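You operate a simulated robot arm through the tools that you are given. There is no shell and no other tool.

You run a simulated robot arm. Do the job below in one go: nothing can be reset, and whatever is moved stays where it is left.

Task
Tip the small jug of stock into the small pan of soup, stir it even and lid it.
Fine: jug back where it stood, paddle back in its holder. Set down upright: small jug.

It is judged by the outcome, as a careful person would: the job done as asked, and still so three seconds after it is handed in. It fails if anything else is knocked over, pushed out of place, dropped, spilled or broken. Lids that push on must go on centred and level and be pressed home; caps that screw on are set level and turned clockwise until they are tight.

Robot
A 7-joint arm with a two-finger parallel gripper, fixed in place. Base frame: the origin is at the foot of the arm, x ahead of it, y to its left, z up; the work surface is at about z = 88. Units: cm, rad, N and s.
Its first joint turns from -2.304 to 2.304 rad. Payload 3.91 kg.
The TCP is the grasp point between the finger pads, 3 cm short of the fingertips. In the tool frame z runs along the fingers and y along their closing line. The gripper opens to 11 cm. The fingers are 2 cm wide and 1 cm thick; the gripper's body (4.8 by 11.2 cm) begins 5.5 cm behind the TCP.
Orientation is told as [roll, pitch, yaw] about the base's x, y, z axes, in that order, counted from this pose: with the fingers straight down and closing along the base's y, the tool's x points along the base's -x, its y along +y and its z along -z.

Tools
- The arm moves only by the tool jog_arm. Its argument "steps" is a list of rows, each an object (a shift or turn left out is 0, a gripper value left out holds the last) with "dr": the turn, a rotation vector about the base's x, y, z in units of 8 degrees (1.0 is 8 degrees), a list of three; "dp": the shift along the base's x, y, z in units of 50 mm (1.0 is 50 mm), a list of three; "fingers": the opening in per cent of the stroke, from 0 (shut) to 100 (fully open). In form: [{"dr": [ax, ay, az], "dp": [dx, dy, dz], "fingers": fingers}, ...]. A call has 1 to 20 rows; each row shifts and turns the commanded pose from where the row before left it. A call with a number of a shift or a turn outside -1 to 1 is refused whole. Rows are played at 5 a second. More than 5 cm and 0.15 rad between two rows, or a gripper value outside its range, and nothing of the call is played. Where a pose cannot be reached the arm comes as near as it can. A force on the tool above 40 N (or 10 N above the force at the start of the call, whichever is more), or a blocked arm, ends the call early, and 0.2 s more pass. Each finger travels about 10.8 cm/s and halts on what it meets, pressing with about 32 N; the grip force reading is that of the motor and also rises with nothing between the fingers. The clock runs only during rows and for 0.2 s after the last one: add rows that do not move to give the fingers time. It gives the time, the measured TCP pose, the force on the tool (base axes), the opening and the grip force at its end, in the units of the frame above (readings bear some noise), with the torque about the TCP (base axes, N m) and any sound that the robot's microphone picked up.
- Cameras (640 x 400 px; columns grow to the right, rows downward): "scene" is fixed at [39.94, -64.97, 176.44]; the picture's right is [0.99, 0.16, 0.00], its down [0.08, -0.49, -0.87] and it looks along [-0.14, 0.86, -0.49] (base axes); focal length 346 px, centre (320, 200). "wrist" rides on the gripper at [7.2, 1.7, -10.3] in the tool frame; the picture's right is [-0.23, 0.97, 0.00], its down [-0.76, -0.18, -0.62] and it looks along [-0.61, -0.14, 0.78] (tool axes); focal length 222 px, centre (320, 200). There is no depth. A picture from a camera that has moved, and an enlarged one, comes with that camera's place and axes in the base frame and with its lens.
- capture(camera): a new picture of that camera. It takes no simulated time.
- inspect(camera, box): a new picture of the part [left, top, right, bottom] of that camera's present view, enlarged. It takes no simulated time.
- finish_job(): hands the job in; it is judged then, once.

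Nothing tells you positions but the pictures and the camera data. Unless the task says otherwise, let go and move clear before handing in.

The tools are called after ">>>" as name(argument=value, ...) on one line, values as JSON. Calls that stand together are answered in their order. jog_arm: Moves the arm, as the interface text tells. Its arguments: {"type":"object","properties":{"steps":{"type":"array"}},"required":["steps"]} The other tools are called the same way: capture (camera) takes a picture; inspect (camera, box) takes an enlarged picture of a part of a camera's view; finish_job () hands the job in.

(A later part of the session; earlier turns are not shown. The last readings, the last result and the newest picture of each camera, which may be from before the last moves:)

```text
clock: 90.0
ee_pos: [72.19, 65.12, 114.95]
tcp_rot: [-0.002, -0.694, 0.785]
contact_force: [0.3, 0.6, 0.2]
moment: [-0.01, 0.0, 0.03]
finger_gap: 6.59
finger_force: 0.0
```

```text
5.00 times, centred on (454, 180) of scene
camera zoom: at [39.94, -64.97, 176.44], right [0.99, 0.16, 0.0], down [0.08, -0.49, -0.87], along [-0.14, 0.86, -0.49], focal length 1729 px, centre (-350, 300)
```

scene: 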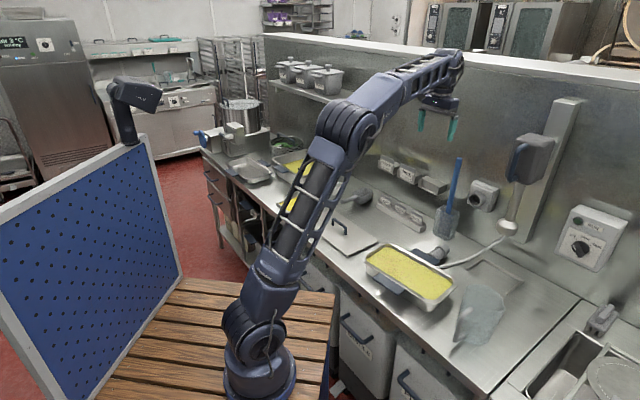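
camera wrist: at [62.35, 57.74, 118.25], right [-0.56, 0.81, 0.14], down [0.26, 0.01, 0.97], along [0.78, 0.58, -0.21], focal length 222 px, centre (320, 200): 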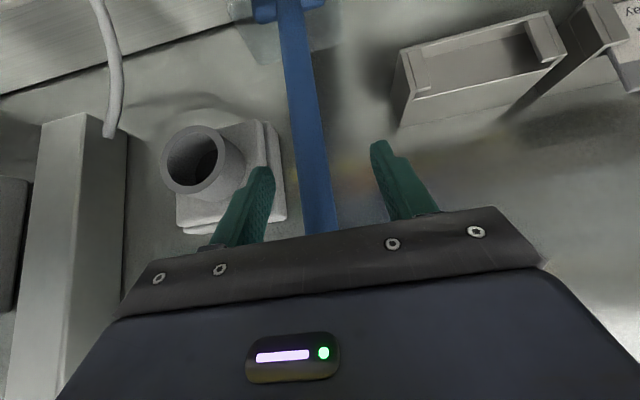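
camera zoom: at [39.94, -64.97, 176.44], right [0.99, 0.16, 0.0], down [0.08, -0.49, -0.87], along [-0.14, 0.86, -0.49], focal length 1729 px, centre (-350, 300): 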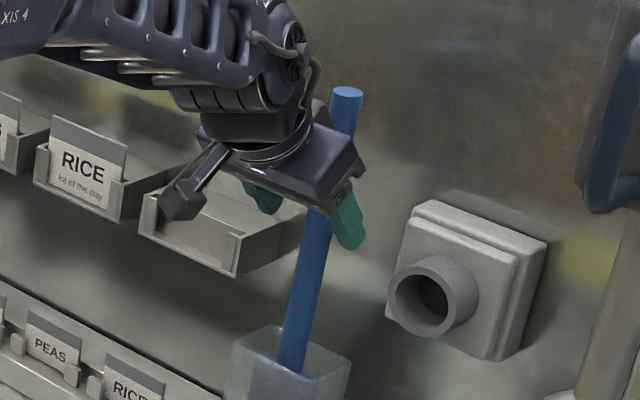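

The handle is now between the pads. Closing.

>>> jog_arm(steps=[{"fingers": 40}, {"fingers": 25}, {"fingers": 10}, {"fingers": 0}, {"fingers": 0}, {}])

>>> capture(camera="wrist")

>>> inspect(camera="scene", box=[414, 140, 494, 240])

```text
clock: 91.4
ee_pos: [72.12, 65.06, 114.96]
tcp_rot: [-0.001, -0.693, 0.786]
contact_force: [0.8, 0.3, 0.6]
moment: [-0.05, -0.01, -0.02]
finger_gap: 2.13
finger_force: 31.9
```

```text
taken
camera wrist: at [62.34, 57.73, 118.24], right [-0.56, 0.81, 0.14], down [0.26, 0.01, 0.97], along [0.78, 0.58, -0.21], focal length 222 px, centre (320, 200)
```

wrist: 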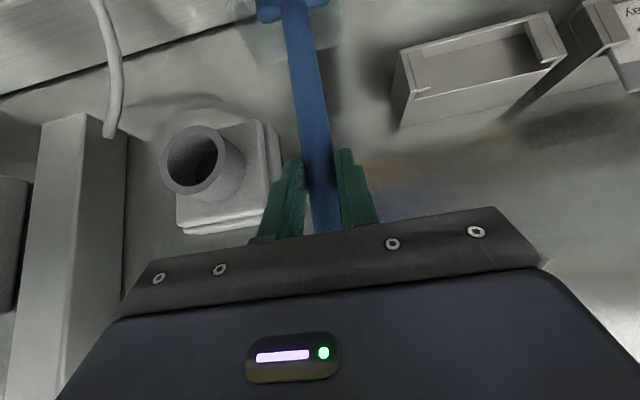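

```text
4.00 times, centred on (454, 190) of scene
camera zoom: at [39.94, -64.97, 176.44], right [0.99, 0.16, 0.0], down [0.08, -0.49, -0.87], along [-0.14, 0.86, -0.49], focal length 1383 px, centre (-216, 240)
```

zoom: 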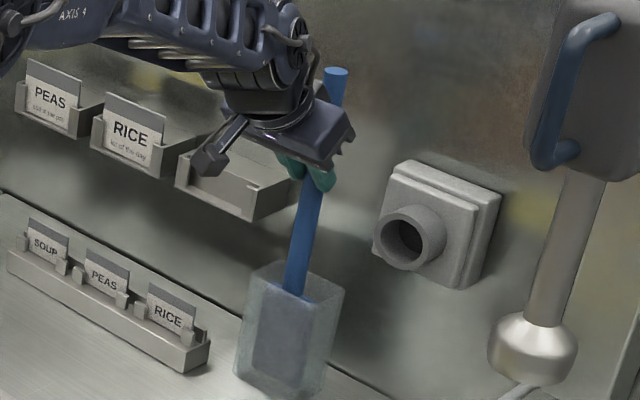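

Gripped at 2.13 cm. I'll lift the paddle straight up out of its holder.

>>> jog_arm(steps=[{"dp": [0, 0, 0.1]}, {"dp": [0, 0, 0.2]}, {"dp": [0, 0, 0.3]}, {"dp": [0, 0, 0.3]}, {"dp": [0, 0, 0.3]}, {}])

>>> inspect(camera="scene", box=[414, 140, 494, 240])

>>> capture(camera="wrist")

```text
clock: 92.8
ee_pos: [72.34, 65.02, 121.08]
tcp_rot: [-0.003, -0.694, 0.785]
contact_force: [-0.7, 0.7, -1.9]
moment: [-0.02, 0.05, 0.0]
finger_gap: 2.11
finger_force: 32.4
```

```text
4.00 times, centred on (454, 190) of scene
camera zoom: at [39.94, -64.97, 176.44], right [0.99, 0.16, 0.0], down [0.08, -0.49, -0.87], along [-0.14, 0.86, -0.49], focal length 1383 px, centre (-216, 240)
```

zoom: 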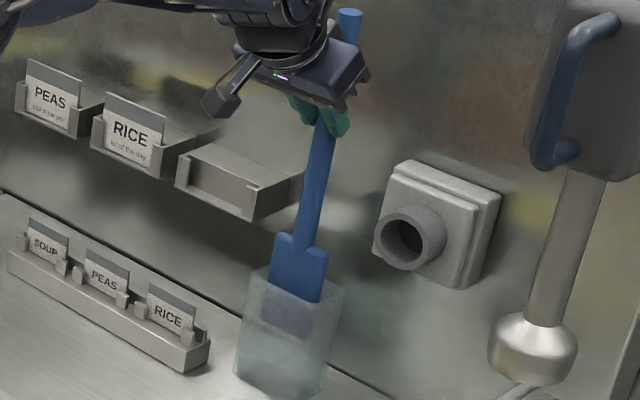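

```text
taken
camera wrist: at [62.43, 57.6, 124.33], right [-0.56, 0.81, 0.14], down [0.26, 0.01, 0.97], along [0.78, 0.58, -0.21], focal length 222 px, centre (320, 200)
```

wrist: 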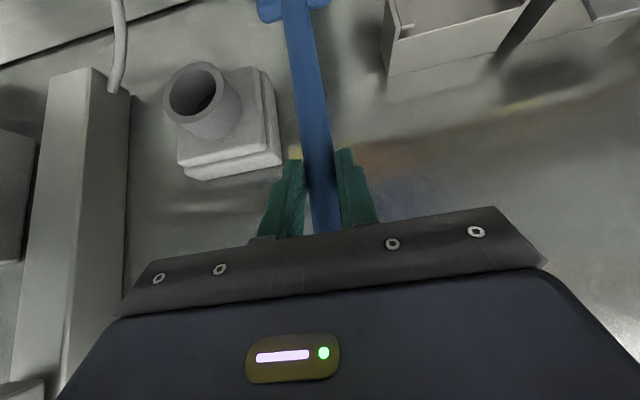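

It's sliding out smoothly. Continuing up another 10 cm.

>>> jog_arm(steps=[{"dp": [0, 0, 0.3]}, {"dp": [0, 0, 0.4]}, {"dp": [0, 0, 0.4]}, {"dp": [0, 0, 0.4]}, {"dp": [0, 0, 0.4]}, {"dp": [0, 0, 0.2]}, {}])

>>> inspect(camera="scene", box=[414, 110, 494, 240])

```text
clock: 94.4
ee_pos: [72.16, 65.19, 131.68]
tcp_rot: [-0.001, -0.694, 0.787]
contact_force: [0.5, -0.6, -1.2]
moment: [-0.03, 0.0, -0.01]
finger_gap: 2.12
finger_force: 32.1
```

```text
3.08 times, centred on (454, 175) of scene
camera zoom: at [39.94, -64.97, 176.44], right [0.99, 0.16, 0.0], down [0.08, -0.49, -0.87], along [-0.14, 0.86, -0.49], focal length 1064 px, centre (-92, 277)
```

zoom: 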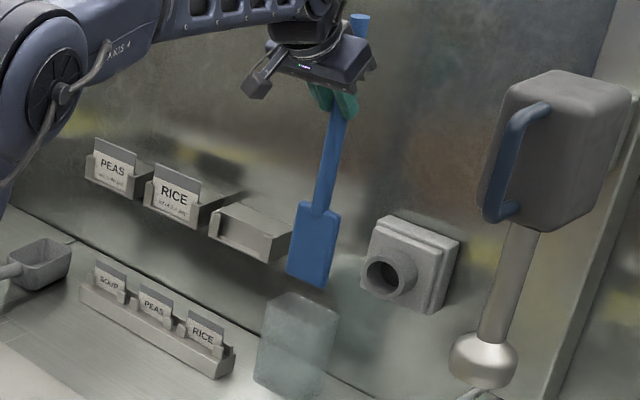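

The paddle is clear of the holder; the blade tip is about 26.8 cm below the TCP. I'll carry it over the pan centre, well above the rim.

>>> jog_arm(steps=[{"dp": [-0.1, -0.2, 0]}, {"dp": [-0.2, -0.4, 0]}, {"dp": [-0.27, -0.53, 0]}, {"dp": [-0.27, -0.53, 0]}, {"dp": [-0.27, -0.53, 0]}, {"dp": [-0.27, -0.53, 0]}, {"dp": [-0.27, -0.53, 0]}, {"dp": [-0.27, -0.53, 0]}, {"dp": [-0.27, -0.53, 0]}, {"dp": [-0.27, -0.53, 0]}, {"dp": [-0.27, -0.53, 0]}, {"dp": [-0.27, -0.53, 0]}, {"dp": [-0.2, -0.4, 0]}, {"dp": [-0.04, -0.02, 0]}, {}, {}])

>>> inspect(camera="scene", box=[340, 130, 480, 320])

>>> capture(camera="wrist")

```text
clock: 97.8
ee_pos: [56.03, 33.61, 131.42]
tcp_rot: [-0.002, -0.694, 0.786]
contact_force: [-0.4, 0.2, -2.6]
moment: [-0.06, 0.01, 0.0]
finger_gap: 2.12
finger_force: 31.9
```

```text
2.11 times, centred on (410, 225) of scene
camera zoom: at [39.94, -64.97, 176.44], right [0.99, 0.16, 0.0], down [0.08, -0.49, -0.87], along [-0.14, 0.86, -0.49], focal length 728 px, centre (130, 147)
```

zoom: 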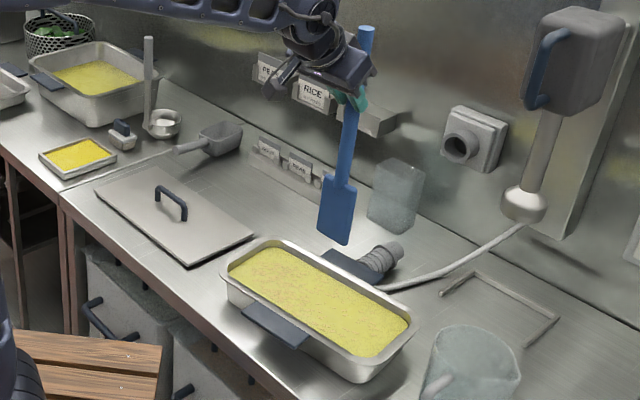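

```text
taken
camera wrist: at [46.2, 26.17, 134.7], right [-0.56, 0.81, 0.14], down [0.26, 0.01, 0.97], along [0.78, 0.58, -0.21], focal length 222 px, centre (320, 200)
```

wrist: 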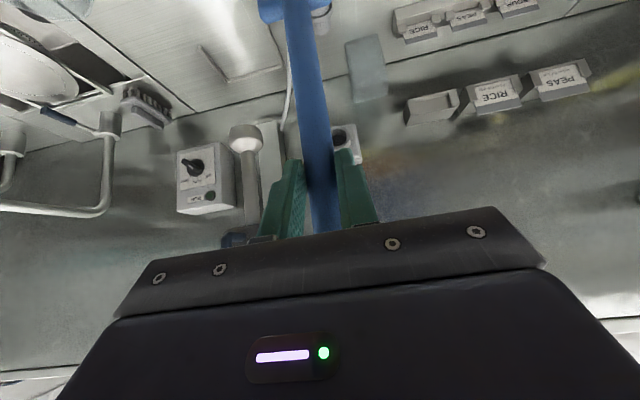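

The paddle is centred over the pan. Lowering it into the soup.

>>> jog_arm(steps=[{"dp": [0, 0, -0.3]}, {"dp": [0, 0, -0.4]}, {"dp": [0, 0, -0.4]}, {"dp": [0, 0, -0.4]}, {"dp": [0, 0, -0.4]}, {"dp": [0, 0, -0.3]}, {"dp": [0, 0, -0.3]}, {"dp": [0, 0, -0.2]}, {}])

>>> inspect(camera="scene", box=[350, 190, 470, 310])

```text
clock: 99.8
ee_pos: [55.95, 33.41, 117.95]
tcp_rot: [-0.002, -0.693, 0.785]
contact_force: [0.5, -0.4, -2.0]
moment: [-0.02, 0.03, 0.02]
finger_gap: 2.13
finger_force: 31.5
```

```text
3.33 times, centred on (410, 250) of scene
camera zoom: at [39.94, -64.97, 176.44], right [0.99, 0.16, 0.0], down [0.08, -0.49, -0.87], along [-0.14, 0.86, -0.49], focal length 1152 px, centre (20, 33)
```

zoom: 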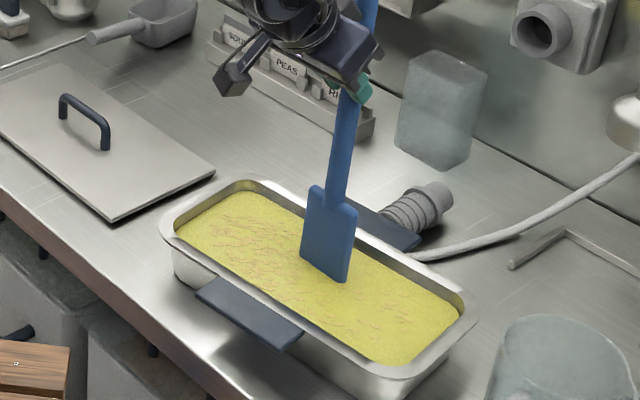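

The blade tip is about 2.5 cm into the soup. I'll go 1 cm deeper and move to the left end to begin stirring in sweeps, keeping clear of the walls.

>>> jog_arm(steps=[{"dp": [0, 0, -0.1]}, {"dp": [0, 0, -0.1]}, {"dp": [-0.474, 0.163, 0]}, {"dp": [-0.474, 0.163, 0]}, {"dp": [-0.474, 0.163, 0]}, {"dp": [-0.4, 0.1, 0]}, {}])

>>> inspect(camera="scene", box=[350, 190, 470, 310])

```text
clock: 101.4
ee_pos: [46.8, 36.23, 117.02]
tcp_rot: [-0.002, -0.693, 0.783]
contact_force: [-0.2, -0.4, -2.3]
moment: [-0.05, 0.03, -0.01]
finger_gap: 2.14
finger_force: 31.9
```

```text
3.33 times, centred on (410, 250) of scene
camera zoom: at [39.94, -64.97, 176.44], right [0.99, 0.16, 0.0], down [0.08, -0.49, -0.87], along [-0.14, 0.86, -0.49], focal length 1152 px, centre (20, 33)
```

zoom: 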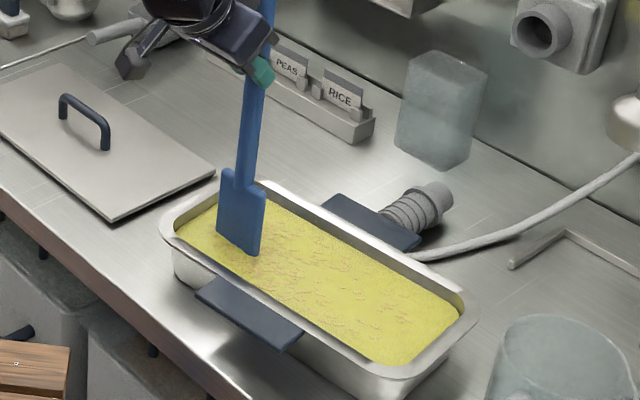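

Clearances look fine on all sides. Starting the zig-zag sweep from left to right.

>>> jog_arm(steps=[{"dp": [0.3606, 0.2333, 0]}, {"dp": [0.3606, 0.2333, 0]}, {"dp": [0.3606, 0.2333, 0]}, {"dp": [0.3606, 0.2333, 0]}, {"dp": [-0.2333, -0.3606, 0]}, {"dp": [-0.2333, -0.3606, 0]}, {"dp": [-0.2333, -0.3606, 0]}, {"dp": [-0.2333, -0.3606, 0]}, {"dp": [0.3606, 0.2333, 0]}, {"dp": [0.3606, 0.2333, 0]}, {"dp": [0.3606, 0.2333, 0]}, {"dp": [0.3606, 0.2333, 0]}, {"dp": [-0.2333, -0.3606, 0]}, {"dp": [-0.2333, -0.3606, 0]}, {"dp": [-0.2333, -0.3606, 0]}, {"dp": [-0.2333, -0.3606, 0]}, {}])

>>> inspect(camera="scene", box=[350, 190, 470, 310])

```text
clock: 105.0
ee_pos: [51.88, 31.36, 116.92]
tcp_rot: [-0.003, -0.694, 0.786]
contact_force: [-0.4, 0.3, -1.8]
moment: [-0.03, -0.02, 0.0]
finger_gap: 2.13
finger_force: 31.8
```

```text
3.33 times, centred on (410, 250) of scene
camera zoom: at [39.94, -64.97, 176.44], right [0.99, 0.16, 0.0], down [0.08, -0.49, -0.87], along [-0.14, 0.86, -0.49], focal length 1152 px, centre (20, 33)
```

zoom: 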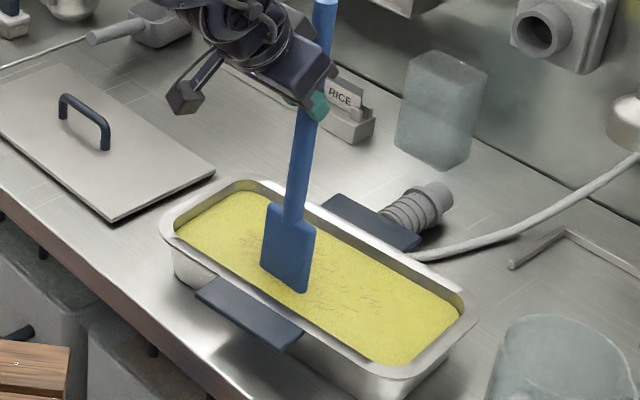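

The streaks are fading where I've stirred. Continuing toward the right end.

>>> jog_arm(steps=[{"dp": [0.3606, 0.2333, 0]}, {"dp": [0.3606, 0.2333, 0]}, {"dp": [0.3606, 0.2333, 0]}, {"dp": [0.3606, 0.2333, 0]}, {"dp": [-0.2333, -0.3606, 0]}, {"dp": [-0.2333, -0.3606, 0]}, {"dp": [-0.2333, -0.3606, 0]}, {"dp": [-0.2333, -0.3606, 0]}, {"dp": [0.3606, 0.2333, 0]}, {"dp": [0.3606, 0.2333, 0]}, {"dp": [0.3606, 0.2333, 0]}, {"dp": [0.3606, 0.2333, 0]}, {"dp": [-0.2333, -0.3606, 0]}, {"dp": [-0.2333, -0.3606, 0]}, {"dp": [-0.2333, -0.3606, 0]}, {"dp": [-0.2333, -0.3606, 0]}, {"dp": [0.3606, 0.2333, 0]}, {"dp": [0.3606, 0.2333, 0]}, {"dp": [0.3606, 0.2333, 0]}, {"dp": [0.3606, 0.2333, 0]}])

>>> inspect(camera="scene", box=[350, 190, 470, 310])

```text
clock: 109.2
ee_pos: [64.06, 31.08, 116.98]
tcp_rot: [-0.002, -0.694, 0.786]
contact_force: [0.3, -0.8, -1.4]
moment: [-0.04, 0.03, -0.01]
finger_gap: 2.11
finger_force: 31.8
```

```text
3.33 times, centred on (410, 250) of scene
camera zoom: at [39.94, -64.97, 176.44], right [0.99, 0.16, 0.0], down [0.08, -0.49, -0.87], along [-0.14, 0.86, -0.49], focal length 1152 px, centre (20, 33)
```

zoom: 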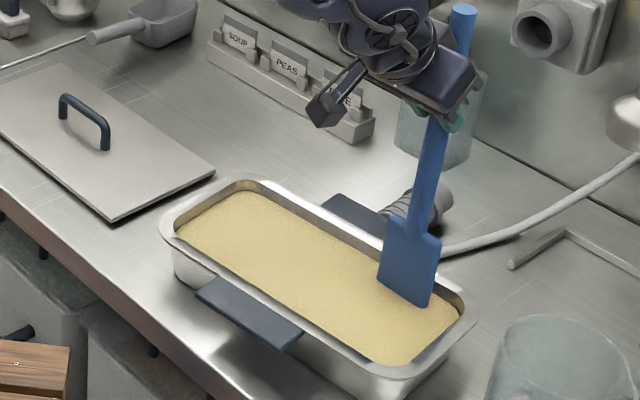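

The soup has turned one even colour. I'll make one return pass to be thorough.

>>> jog_arm(steps=[{"dp": [-0.25, -0.35, 0]}, {"dp": [-0.25, -0.35, 0]}, {"dp": [-0.25, -0.35, 0]}, {"dp": [-0.27, -0.33, 0]}, {"dp": [0.22, 0.37, 0]}, {"dp": [0.22, 0.37, 0]}, {"dp": [0.22, 0.37, 0]}, {"dp": [0.22, 0.37, 0]}, {"dp": [-0.42, -0.18, 0]}, {"dp": [-0.42, -0.18, 0]}, {"dp": [-0.42, -0.18, 0]}, {"dp": [-0.42, -0.18, 0]}, {"dp": [0.17, 0.42, 0]}, {"dp": [0.17, 0.42, 0]}, {"dp": [0.17, 0.42, 0]}, {"dp": [0.17, 0.42, 0]}, {"dp": [-0.42, -0.18, 0]}, {"dp": [-0.42, -0.18, 0]}, {"dp": [-0.42, -0.18, 0]}, {"dp": [-0.42, -0.18, 0]}])

>>> inspect(camera="scene", box=[350, 190, 470, 310])

```text
clock: 113.4
ee_pos: [50.01, 32.8, 116.88]
tcp_rot: [-0.002, -0.693, 0.785]
contact_force: [-0.5, 0.0, -2.6]
moment: [0.0, 0.02, 0.03]
finger_gap: 2.11
finger_force: 31.6
```

```text
3.33 times, centred on (410, 250) of scene
camera zoom: at [39.94, -64.97, 176.44], right [0.99, 0.16, 0.0], down [0.08, -0.49, -0.87], along [-0.14, 0.86, -0.49], focal length 1152 px, centre (20, 33)
```

zoom: 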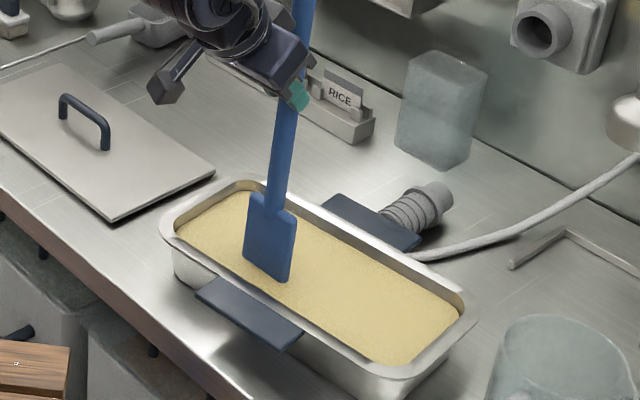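

Even throughout. I'll raise the paddle above the pan centre and let it drip for a few seconds.

>>> jog_arm(steps=[{"dp": [0.39, 0.05, 0]}, {"dp": [0.39, 0.05, 0]}, {"dp": [0.39, 0.04, 0]}, {}, {"dp": [0, 0, 0.2]}, {"dp": [0, 0, 0.3]}, {"dp": [0, 0, 0.3]}, {"dp": [0, 0, 0.3]}, {}, {}, {}, {}, {}, {}, {}, {}, {}, {}, {}, {}])

>>> jog_arm(steps=[{"dp": [0, 0, 0.3]}, {"dp": [0, 0, 0.4]}, {"dp": [0, 0, 0.4]}, {"dp": [0, 0, 0.4]}, {"dp": [0, 0, 0.3]}, {}, {}, {}, {}, {}, {}, {}, {}, {}, {}])

>>> inspect(camera="scene", box=[340, 130, 480, 320])

```text
clock: 117.6
ee_pos: [55.92, 33.26, 122.68]
tcp_rot: [-0.001, -0.694, 0.786]
contact_force: [-0.8, 1.5, -2.6]
moment: [-0.02, -0.02, -0.03]
finger_gap: 2.08
finger_force: 32.2
```

```text
clock: 120.8
ee_pos: [55.9, 33.47, 131.53]
tcp_rot: [-0.002, -0.692, 0.786]
contact_force: [0.8, 0.3, -2.3]
moment: [-0.04, 0.03, -0.02]
finger_gap: 2.09
finger_force: 31.8
```

```text
2.11 times, centred on (410, 225) of scene
camera zoom: at [39.94, -64.97, 176.44], right [0.99, 0.16, 0.0], down [0.08, -0.49, -0.87], along [-0.14, 0.86, -0.49], focal length 728 px, centre (130, 147)
```

zoom: 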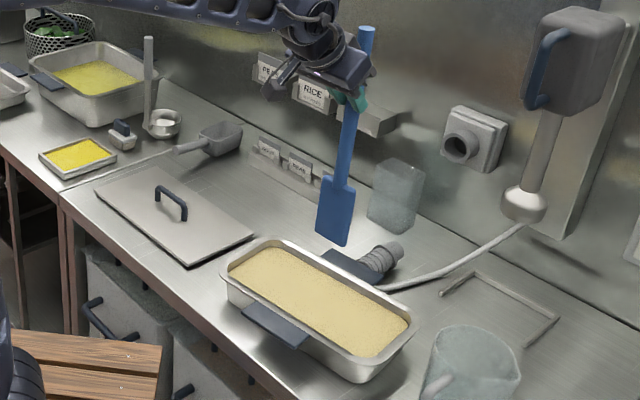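

No drips are visible. I'll carry the paddle back above its holder along the same path.

>>> jog_arm(steps=[{"dp": [0.1, 0.2, 0]}, {"dp": [0.2, 0.4, 0]}, {"dp": [0.27, 0.53, 0]}, {"dp": [0.27, 0.53, 0]}, {"dp": [0.27, 0.53, 0]}, {"dp": [0.27, 0.53, 0]}, {"dp": [0.27, 0.53, 0]}, {"dp": [0.27, 0.53, 0]}, {"dp": [0.27, 0.53, 0]}, {"dp": [0.27, 0.53, 0]}, {"dp": [0.27, 0.53, 0]}, {"dp": [0.27, 0.53, 0]}, {"dp": [0.2, 0.4, 0]}, {"dp": [0.04, 0.02, 0.03]}, {}, {}, {}])

>>> inspect(camera="scene", box=[414, 110, 494, 240])

>>> capture(camera="wrist")

```text
clock: 124.4
ee_pos: [72.08, 65.22, 131.7]
tcp_rot: [-0.002, -0.692, 0.785]
contact_force: [0.3, -0.2, -2.0]
moment: [-0.01, 0.02, 0.0]
finger_gap: 2.11
finger_force: 31.7
```

```text
3.08 times, centred on (454, 175) of scene
camera zoom: at [39.94, -64.97, 176.44], right [0.99, 0.16, 0.0], down [0.08, -0.49, -0.87], along [-0.14, 0.86, -0.49], focal length 1064 px, centre (-92, 277)
```

zoom: 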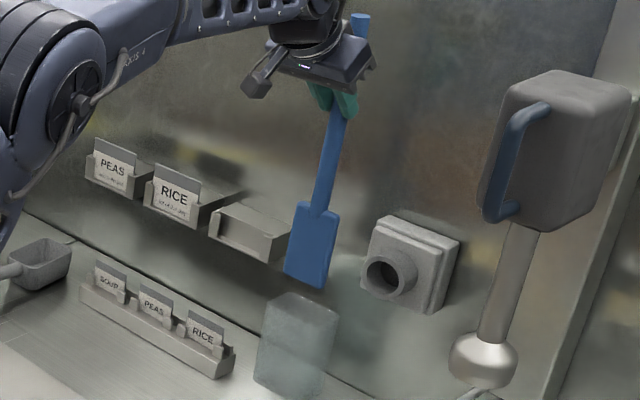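

```text
taken
camera wrist: at [62.22, 57.69, 134.91], right [-0.56, 0.81, 0.14], down [0.26, 0.01, 0.97], along [0.78, 0.58, -0.21], focal length 222 px, centre (320, 200)
```

wrist: 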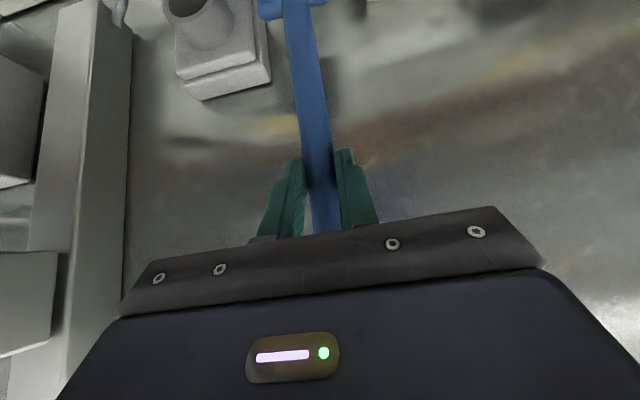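

The paddle hangs within about 4 mm of where it was lifted. I'll correct slightly and start lowering it into the holder.

>>> jog_arm(steps=[{"dp": [0.05, 0.02, 0]}, {"dp": [0, 0, -0.2]}, {"dp": [0, 0, -0.3]}, {"dp": [0, 0, -0.3]}, {"dp": [0, 0, -0.2]}, {}])

>>> inspect(camera="scene", box=[414, 150, 494, 250])

```text
clock: 125.8
ee_pos: [72.37, 65.18, 126.58]
tcp_rot: [-0.001, -0.693, 0.785]
contact_force: [0.0, 0.3, -2.1]
moment: [-0.05, 0.01, -0.01]
finger_gap: 2.14
finger_force: 31.4
```

```text
4.00 times, centred on (454, 200) of scene
camera zoom: at [39.94, -64.97, 176.44], right [0.99, 0.16, 0.0], down [0.08, -0.49, -0.87], along [-0.14, 0.86, -0.49], focal length 1383 px, centre (-216, 200)
```

zoom: 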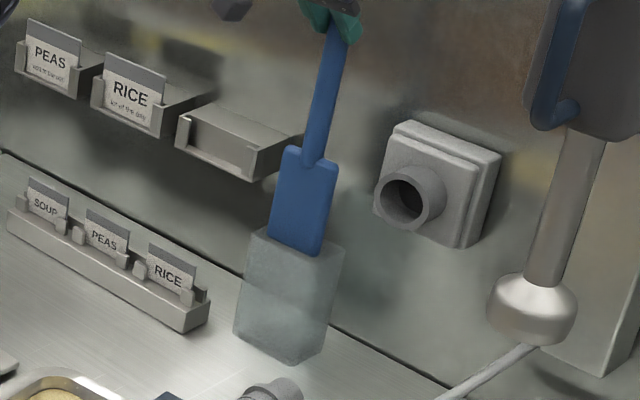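

The blade is entering the holder. Lowering on gently.

>>> jog_arm(steps=[{"dp": [0, 0, -0.3]}, {"dp": [0, 0, -0.3]}, {"dp": [0, 0, -0.3]}, {"dp": [0, 0, -0.3]}, {"dp": [0, 0, -0.3]}, {"dp": [0, 0, -0.2]}, {"dp": [0, 0, -0.2]}, {}])

>>> inspect(camera="scene", box=[414, 150, 494, 250])

```text
clock: 127.6
ee_pos: [72.34, 65.22, 117.1]
tcp_rot: [-0.002, -0.694, 0.785]
contact_force: [-0.3, 1.1, -2.6]
moment: [-0.01, 0.02, -0.02]
finger_gap: 2.12
finger_force: 31.8
```

```text
4.00 times, centred on (454, 200) of scene
camera zoom: at [39.94, -64.97, 176.44], right [0.99, 0.16, 0.0], down [0.08, -0.49, -0.87], along [-0.14, 0.86, -0.49], focal length 1383 px, centre (-216, 200)
```

zoom: 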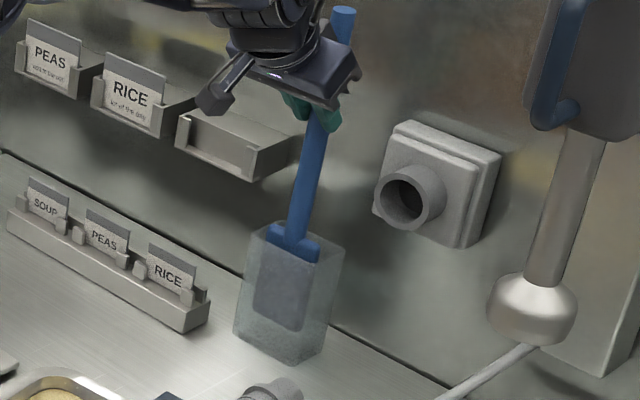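

It's inside the holder with about 2 cm left to go. Final slow lowering.

>>> jog_arm(steps=[{"dp": [0, 0, -0.2]}, {"dp": [0, 0, -0.1]}, {"dp": [0, 0, -0.06]}, {"dp": [0, 0, -0.05]}, {}])

>>> inspect(camera="scene", box=[414, 140, 494, 240])

```text
clock: 128.8
ee_pos: [72.33, 65.08, 115.11]
tcp_rot: [-0.002, -0.692, 0.786]
contact_force: [-0.2, 0.0, -1.7]
moment: [-0.02, 0.0, 0.01]
finger_gap: 2.14
finger_force: 31.3
```

```text
4.00 times, centred on (454, 190) of scene
camera zoom: at [39.94, -64.97, 176.44], right [0.99, 0.16, 0.0], down [0.08, -0.49, -0.87], along [-0.14, 0.86, -0.49], focal length 1383 px, centre (-216, 240)
```

zoom: 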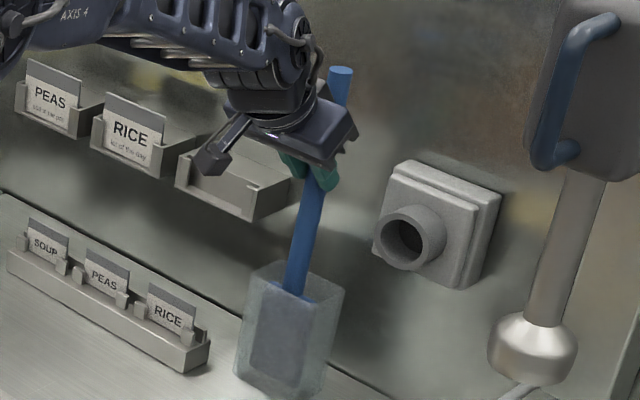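

>>> jog_arm(steps=[{"dp": [0, 0, -0.04]}, {"dp": [0, 0, -0.04]}, {}, {}])

```text
clock: 129.8
ee_pos: [72.47, 65.12, 115.03]
tcp_rot: [-0.002, -0.696, 0.785]
contact_force: [1.2, 0.1, 20.4]
moment: [0.36, -0.39, 0.01]
finger_gap: 2.11
finger_force: 31.5
```

The paddle rests on the holder's floor. I'll relieve the pressure, open, and back straight out.

>>> jog_arm(steps=[{"dp": [0, 0, 0.04]}, {"fingers": 20}, {"fingers": 35}, {"fingers": 55}, {}, {}])

>>> jog_arm(steps=[{"dp": [-0.1, -0.1, 0]}, {"dp": [-0.3, -0.3, 0]}, {"dp": [-0.5, -0.5, 0]}, {"dp": [-0.6, -0.6, 0]}, {"dp": [-0.6, -0.6, 0]}, {"dp": [-0.4, -0.4, 0.6]}, {"dp": [-0.2, -0.2, 0.8]}, {"dp": [0, 0, 0.9]}, {}])

>>> inspect(camera="scene", box=[390, 130, 518, 260])

>>> capture(camera="scene")

```text
clock: 131.2
ee_pos: [72.38, 65.11, 114.95]
tcp_rot: [0.0, -0.694, 0.785]
contact_force: [-0.7, 0.2, 0.6]
moment: [0.0, 0.02, 0.02]
finger_gap: 6.05
finger_force: 0.1
```

```text
clock: 133.2
ee_pos: [59.26, 51.52, 126.4]
tcp_rot: [-0.003, -0.692, 0.785]
contact_force: [0.5, 0.9, 0.4]
moment: [0.01, 0.03, -0.02]
finger_gap: 6.08
finger_force: 0.1
```

```text
3.08 times, centred on (454, 195) of scene
camera zoom: at [39.94, -64.97, 176.44], right [0.99, 0.16, 0.0], down [0.08, -0.49, -0.87], along [-0.14, 0.86, -0.49], focal length 1064 px, centre (-92, 215)
```

zoom: 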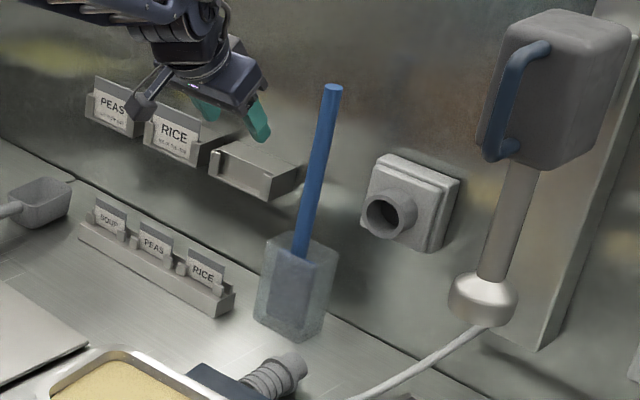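

```text
taken
```

scene: 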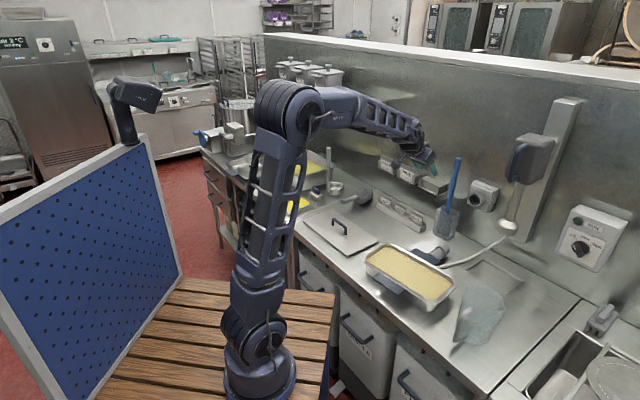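

The paddle is standing back in its holder. Next is the lid: I'll straighten the tool, line it up with the bench, and take a precise look at the pan.

>>> jog_arm(steps=[{"dp": [0, 0, 0.9]}, {"dp": [0, 0, 0.9]}, {"dr": [-0.7, 0.7, 0]}, {"dr": [-0.7, 0.7, 0]}, {"dr": [-0.7, 0.7, 0]}, {"dr": [-0.7, 0.7, 0]}, {"dr": [-0.7, 0.7, 0], "dp": [-0.2, -0.3, 0]}, {"dr": [0, 0, -0.94], "dp": [-0.2, -0.3, 0]}, {"dr": [0, 0, -0.94], "dp": [-0.2, -0.3, 0]}, {"dr": [0, 0, -0.94], "dp": [-0.2, -0.3, 0]}, {"dr": [0, 0, -0.94], "dp": [-0.2, -0.3, 0]}, {"dr": [0, 0, -0.94], "dp": [-0.2, -0.3, 0]}, {"dr": [0, 0, -0.94], "dp": [-0.2, -0.3, 0]}, {"dr": [0, 0, -0.94], "dp": [-0.2, -0.3, 0]}, {"dr": [0, 0, -0.94], "dp": [-0.2, -0.2, 0]}, {"dr": [0, 0, -0.94]}, {"dr": [0, 0, -0.94]}, {"dr": [0, 0, -0.94]}, {"dr": [0, 0, -0.91]}, {}])

>>> capture(camera="wrist")

```text
clock: 137.4
ee_pos: [49.79, 38.55, 135.52]
tcp_rot: [-0.003, -0.002, -0.786]
contact_force: [0.2, 0.3, -0.8]
moment: [0.0, 0.0, 0.01]
finger_gap: 6.06
finger_force: 0.1
```

```text
taken
camera wrist: at [45.92, 44.94, 145.74], right [0.85, 0.53, 0.0], down [0.41, -0.66, 0.63], along [0.33, -0.53, -0.78], focal length 222 px, centre (320, 200)
```

wrist: 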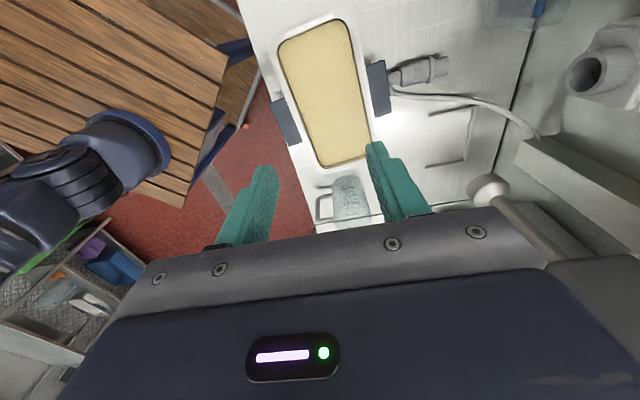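

>>> inspect(camera="wrist", box=[250, 0, 410, 100])

>>> inspect(camera="wrist", box=[250, 90, 410, 190])

```text
4.00 times, centred on (330, 50) of wrist
camera zoom: at [45.92, 44.94, 145.74], right [0.85, 0.53, 0.0], down [0.41, -0.66, 0.63], along [0.33, -0.53, -0.78], focal length 888 px, centre (280, 800)
```

zoom: 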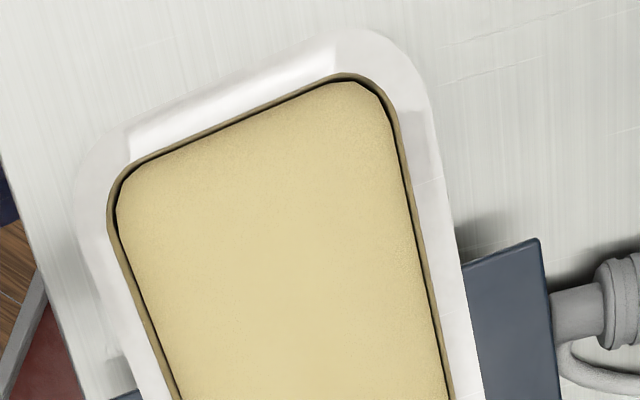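

```text
4.00 times, centred on (330, 140) of wrist
camera zoom: at [45.92, 44.94, 145.74], right [0.85, 0.53, 0.0], down [0.41, -0.66, 0.63], along [0.33, -0.53, -0.78], focal length 888 px, centre (280, 440)
```

zoom: 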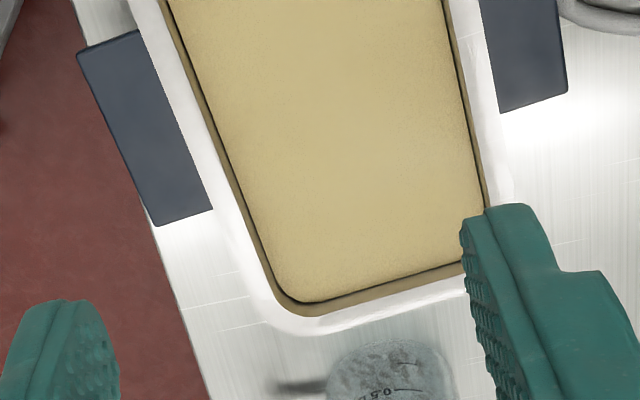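

The pan sits turned roughly 5° from the bench axis, centred near e 15.4 / n 63.2. I'll take a second view from further left to pin down the rim height.

>>> jog_arm(steps=[{"dp": [-0.5, 0.5, 0]}, {"dp": [-0.5, 0.5, 0]}, {"dp": [-0.4, 0.4, 0]}, {}, {}])

>>> inspect(camera="wrist", box=[250, 0, 410, 100])

>>> inspect(camera="wrist", box=[250, 100, 410, 200])

```text
clock: 138.6
ee_pos: [42.8, 45.58, 135.58]
tcp_rot: [-0.003, -0.002, -0.785]
contact_force: [0.4, 0.0, -0.2]
moment: [-0.01, -0.05, 0.01]
finger_gap: 6.06
finger_force: 0.2
```

```text
4.00 times, centred on (330, 50) of wrist
camera zoom: at [38.86, 51.93, 145.8], right [0.85, 0.53, 0.0], down [0.41, -0.66, 0.63], along [0.33, -0.53, -0.78], focal length 888 px, centre (280, 800)
```

zoom: 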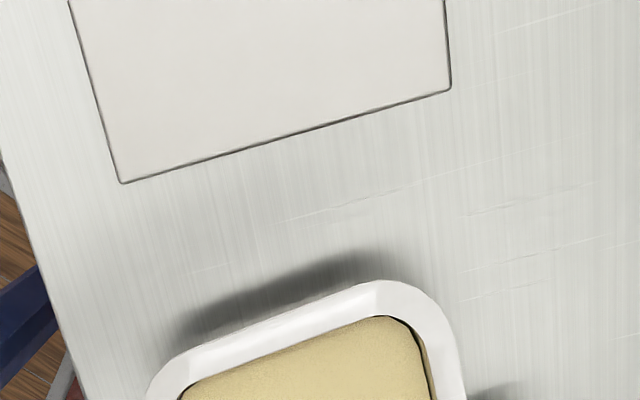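

```text
4.00 times, centred on (330, 150) of wrist
camera zoom: at [38.86, 51.93, 145.8], right [0.85, 0.53, 0.0], down [0.41, -0.66, 0.63], along [0.33, -0.53, -0.78], focal length 888 px, centre (280, 400)
```

zoom: 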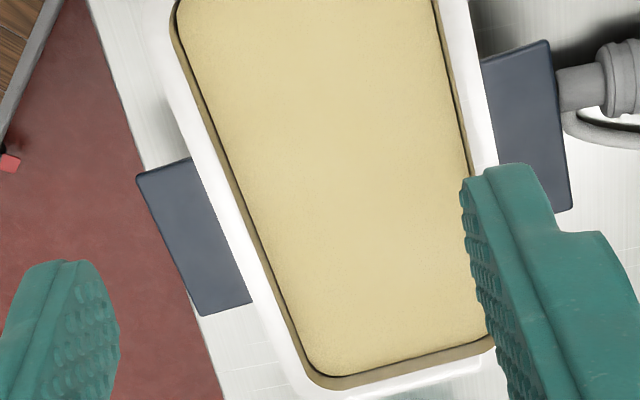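

Rim height is about 95.0; pan centre about e 15.6 / n 63.2, turned about +5.5°. Next I'll look at the lid the same way.

>>> jog_arm(steps=[{"dp": [-0.6, 0.65, 0]}, {"dp": [-0.6, 0.65, 0]}, {"dp": [-0.6, 0.65, 0]}, {"dp": [-0.6, 0.65, 0]}, {"dp": [-0.6, 0.65, 0]}, {"dp": [-0.6, 0.65, 0]}, {"dp": [-0.36, 0.36, 0]}, {}, {}])

>>> capture(camera="wrist")

>>> inspect(camera="wrist", box=[240, 0, 400, 100])

>>> inspect(camera="wrist", box=[240, 100, 400, 200])

```text
clock: 140.6
ee_pos: [23.11, 67.0, 135.53]
tcp_rot: [0.0, -0.001, -0.785]
contact_force: [-0.3, 0.7, 0.8]
moment: [0.02, -0.01, 0.02]
finger_gap: 6.06
finger_force: 0.0
```

```text
taken
camera wrist: at [19.2, 73.34, 145.74], right [0.85, 0.53, 0.0], down [0.41, -0.66, 0.63], along [0.33, -0.53, -0.78], focal length 222 px, centre (320, 200)
```

wrist: 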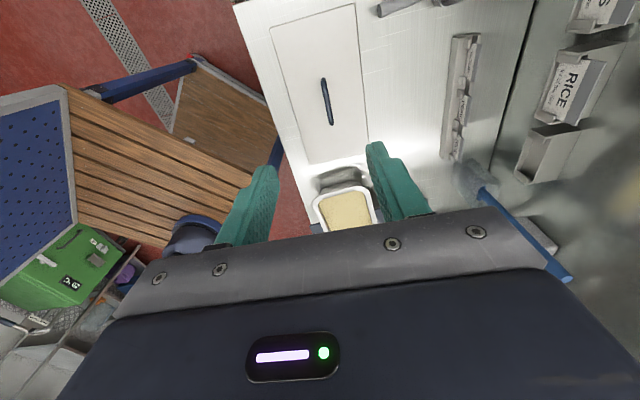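

```text
4.00 times, centred on (320, 50) of wrist
camera zoom: at [19.2, 73.34, 145.74], right [0.85, 0.53, 0.0], down [0.41, -0.66, 0.63], along [0.33, -0.53, -0.78], focal length 888 px, centre (320, 800)
```

zoom: 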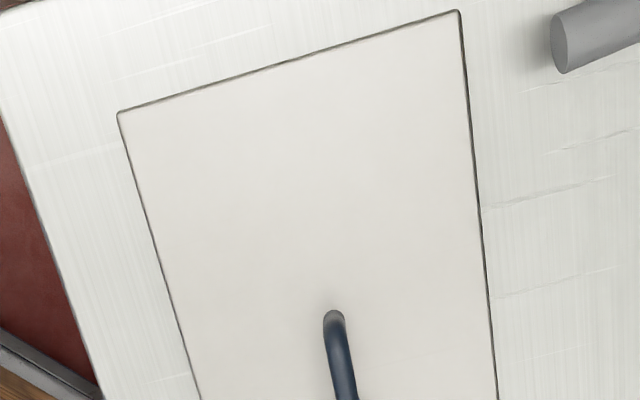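

```text
4.00 times, centred on (320, 150) of wrist
camera zoom: at [19.2, 73.34, 145.74], right [0.85, 0.53, 0.0], down [0.41, -0.66, 0.63], along [0.33, -0.53, -0.78], focal length 888 px, centre (320, 400)
```

zoom: 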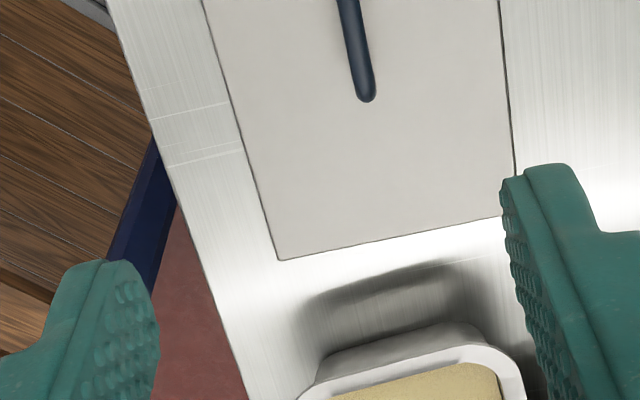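

The lid is square to the bench at centre e −23.6 / n 63.8, with its handle bar along its length and about 4 cm tall. I'll move above the handle and descend partway to check alignment.

>>> jog_arm(steps=[{"dp": [0.53, -0.5, 0]}, {"dp": [0.53, -0.5, 0]}, {"dp": [0, 0, -0.9]}, {"dp": [0, 0, -0.9]}, {"dp": [0, 0, -0.9]}, {"dp": [0, 0, -0.9]}, {"dp": [0, 0, -0.9]}, {"dp": [0, 0, -0.9]}, {"dp": [0, 0, -0.9]}, {}, {}])

>>> capture(camera="wrist")

>>> inspect(camera="wrist", box=[220, 80, 420, 240])

```text
clock: 143.0
ee_pos: [28.52, 62.05, 104.15]
tcp_rot: [-0.001, -0.002, -0.786]
contact_force: [0.2, 0.6, 0.1]
moment: [-0.05, 0.01, -0.03]
finger_gap: 6.03
finger_force: 0.1
```

```text
taken
camera wrist: at [24.55, 68.32, 114.3], right [0.85, 0.53, 0.0], down [0.41, -0.66, 0.63], along [0.33, -0.53, -0.78], focal length 222 px, centre (320, 200)
```

wrist: 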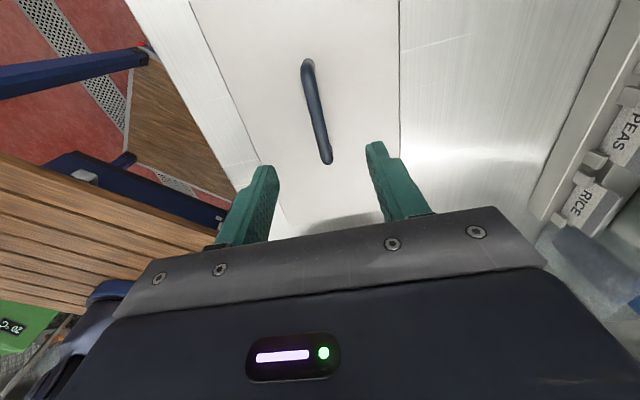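

```text
2.50 times, centred on (320, 160) of wrist
camera zoom: at [24.55, 68.32, 114.3], right [0.85, 0.53, 0.0], down [0.41, -0.66, 0.63], along [0.33, -0.53, -0.78], focal length 555 px, centre (320, 300)
```

zoom: 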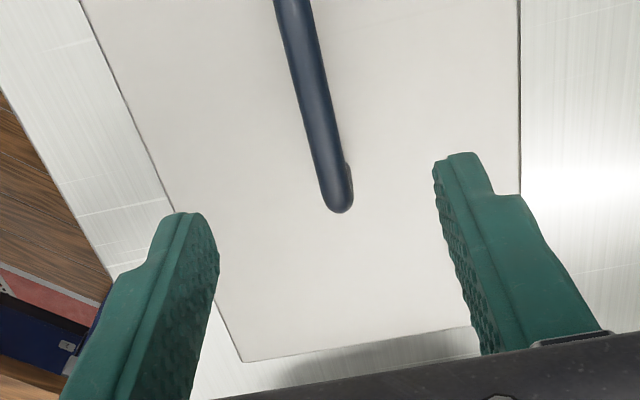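

The handle mid-point is within 4 mm of the TCP. I'll correct for that, descend so the pads straddle the bar, and close.

>>> jog_arm(steps=[{"dp": [-0.05, 0.04, -0.6]}, {"dp": [0, 0, -0.6]}, {"dp": [0, 0, -0.4]}, {"dp": [0, 0, -0.37]}, {}, {"fingers": 40}, {"fingers": 25}, {"fingers": 10}, {"fingers": 0}, {}, {}])

>>> inspect(camera="wrist", box=[220, 80, 420, 240])

>>> inspect(camera="scene", box=[280, 160, 400, 280])

```text
clock: 145.4
ee_pos: [28.12, 62.19, 94.14]
tcp_rot: [-0.001, -0.002, -0.786]
contact_force: [0.6, -0.7, 0.7]
moment: [-0.03, -0.03, -0.02]
finger_gap: 1.24
finger_force: 31.9
```

```text
2.50 times, centred on (320, 160) of wrist
camera zoom: at [24.21, 68.52, 104.37], right [0.85, 0.53, 0.0], down [0.41, -0.66, 0.63], along [0.33, -0.53, -0.78], focal length 555 px, centre (320, 300)
```

zoom: 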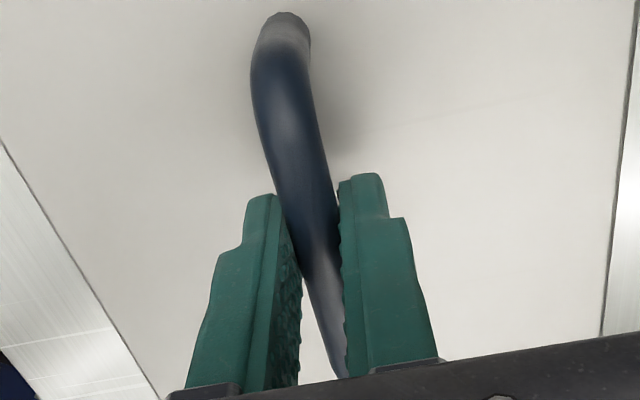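

```text
3.33 times, centred on (340, 220) of scene
camera zoom: at [39.94, -64.97, 176.44], right [0.99, 0.16, 0.0], down [0.08, -0.49, -0.87], along [-0.14, 0.86, -0.49], focal length 1152 px, centre (253, 133)
```

zoom: 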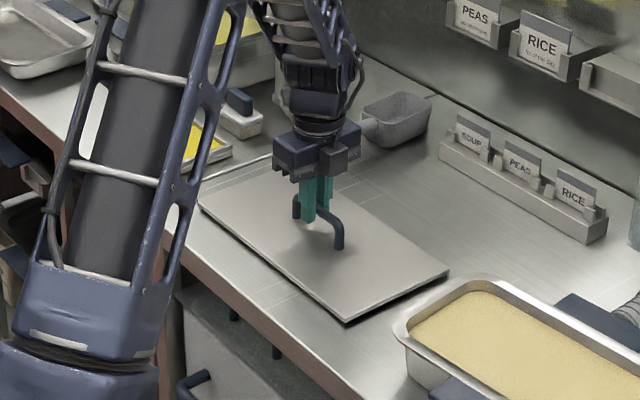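

Gripped at 1.24 cm. Test-lifting the lid by 3 cm to check that it stays level.

>>> jog_arm(steps=[{"dp": [0, 0, 0.1]}, {"dp": [0, 0, 0.2]}, {"dp": [0, 0, 0.3]}, {}, {}])

>>> inspect(camera="scene", box=[280, 160, 400, 280])

>>> capture(camera="wrist")

```text
clock: 146.6
ee_pos: [28.06, 62.28, 97.22]
tcp_rot: [-0.001, -0.001, -0.785]
contact_force: [-0.5, 0.4, -3.7]
moment: [0.05, 0.05, -0.02]
finger_gap: 1.24
finger_force: 31.4
```

```text
3.33 times, centred on (340, 220) of scene
camera zoom: at [39.94, -64.97, 176.44], right [0.99, 0.16, 0.0], down [0.08, -0.49, -0.87], along [-0.14, 0.86, -0.49], focal length 1152 px, centre (253, 133)
```

zoom: 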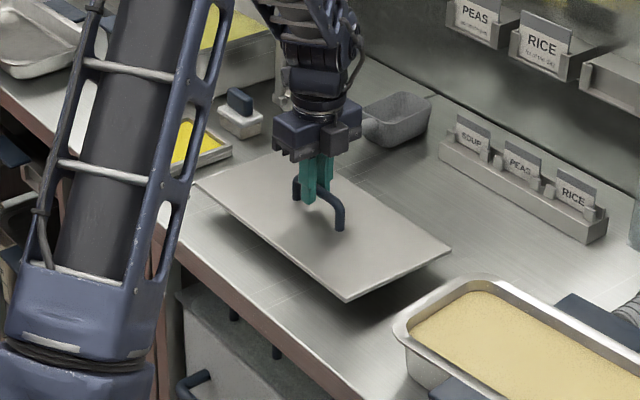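

```text
taken
camera wrist: at [24.17, 68.56, 107.3], right [0.85, 0.53, 0.0], down [0.41, -0.66, 0.63], along [0.33, -0.53, -0.78], focal length 222 px, centre (320, 200)
```

wrist: 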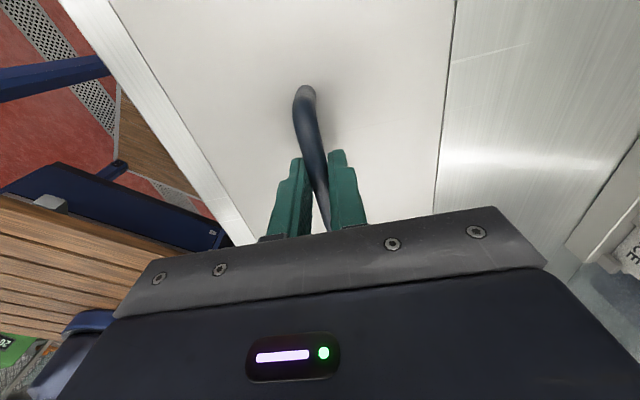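

The lid lifts level at 3.7 N. I'll raise it, turn it +5.5° to match the pan, and carry it over.

>>> jog_arm(steps=[{"dp": [0, 0, 0.3]}, {"dp": [0, 0, 0.5]}, {"dp": [0, 0, 0.5]}, {"dp": [0, 0, 0.4]}, {"dp": [0, 0, 0.2]}, {"dr": [0, 0, 0.35]}, {"dr": [0, 0, 0.34]}, {}])

>>> jog_arm(steps=[{"dp": [0.12, -0.12, 0]}, {"dp": [0.25, -0.26, 0]}, {"dp": [0.4, -0.415, 0]}, {"dp": [0.4, -0.415, 0]}, {"dp": [0.4, -0.415, 0]}, {"dp": [0.4, -0.415, 0]}, {"dp": [0.4, -0.415, 0]}, {"dp": [0.4, -0.415, 0]}, {"dp": [0.4, -0.415, 0]}, {"dp": [0.4, -0.415, 0]}, {"dp": [0.4, -0.415, 0]}, {"dp": [0.4, -0.415, 0]}, {"dp": [0.4, -0.415, 0]}, {"dp": [0.4, -0.415, 0]}, {"dp": [0.22, -0.22, 0]}, {"dp": [0.11, -0.12, 0]}, {}, {}])

>>> inspect(camera="scene", box=[350, 200, 470, 320])

>>> capture(camera="wrist")

```text
clock: 148.4
ee_pos: [28.17, 62.15, 106.68]
tcp_rot: [-0.002, -0.001, -0.686]
contact_force: [0.1, 0.6, -2.9]
moment: [0.02, 0.03, 0.01]
finger_gap: 1.26
finger_force: 31.5
```

```text
clock: 152.2
ee_pos: [55.53, 33.57, 106.61]
tcp_rot: [-0.002, -0.002, -0.69]
contact_force: [-0.2, -0.3, -3.9]
moment: [-0.02, 0.0, -0.02]
finger_gap: 1.24
finger_force: 31.8
```

```text
3.33 times, centred on (410, 260) of scene
camera zoom: at [39.94, -64.97, 176.44], right [0.99, 0.16, 0.0], down [0.08, -0.49, -0.87], along [-0.14, 0.86, -0.49], focal length 1152 px, centre (20, 0)
```

zoom: 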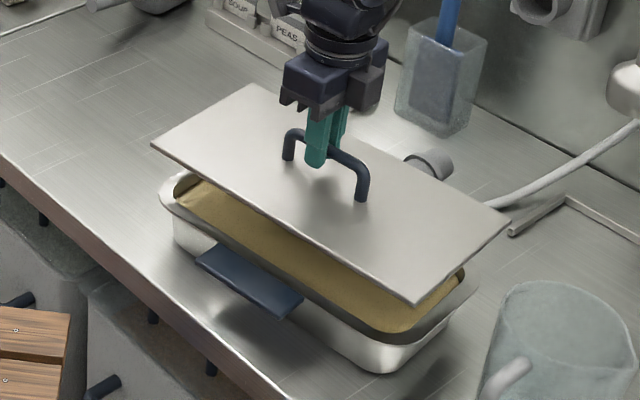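

```text
taken
camera wrist: at [51.16, 39.5, 116.83], right [0.79, 0.61, 0.0], down [0.47, -0.62, 0.63], along [0.38, -0.5, -0.78], focal length 222 px, centre (320, 200)
```

wrist: 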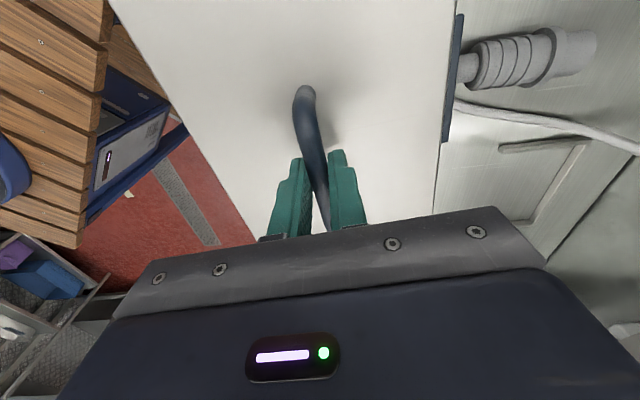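

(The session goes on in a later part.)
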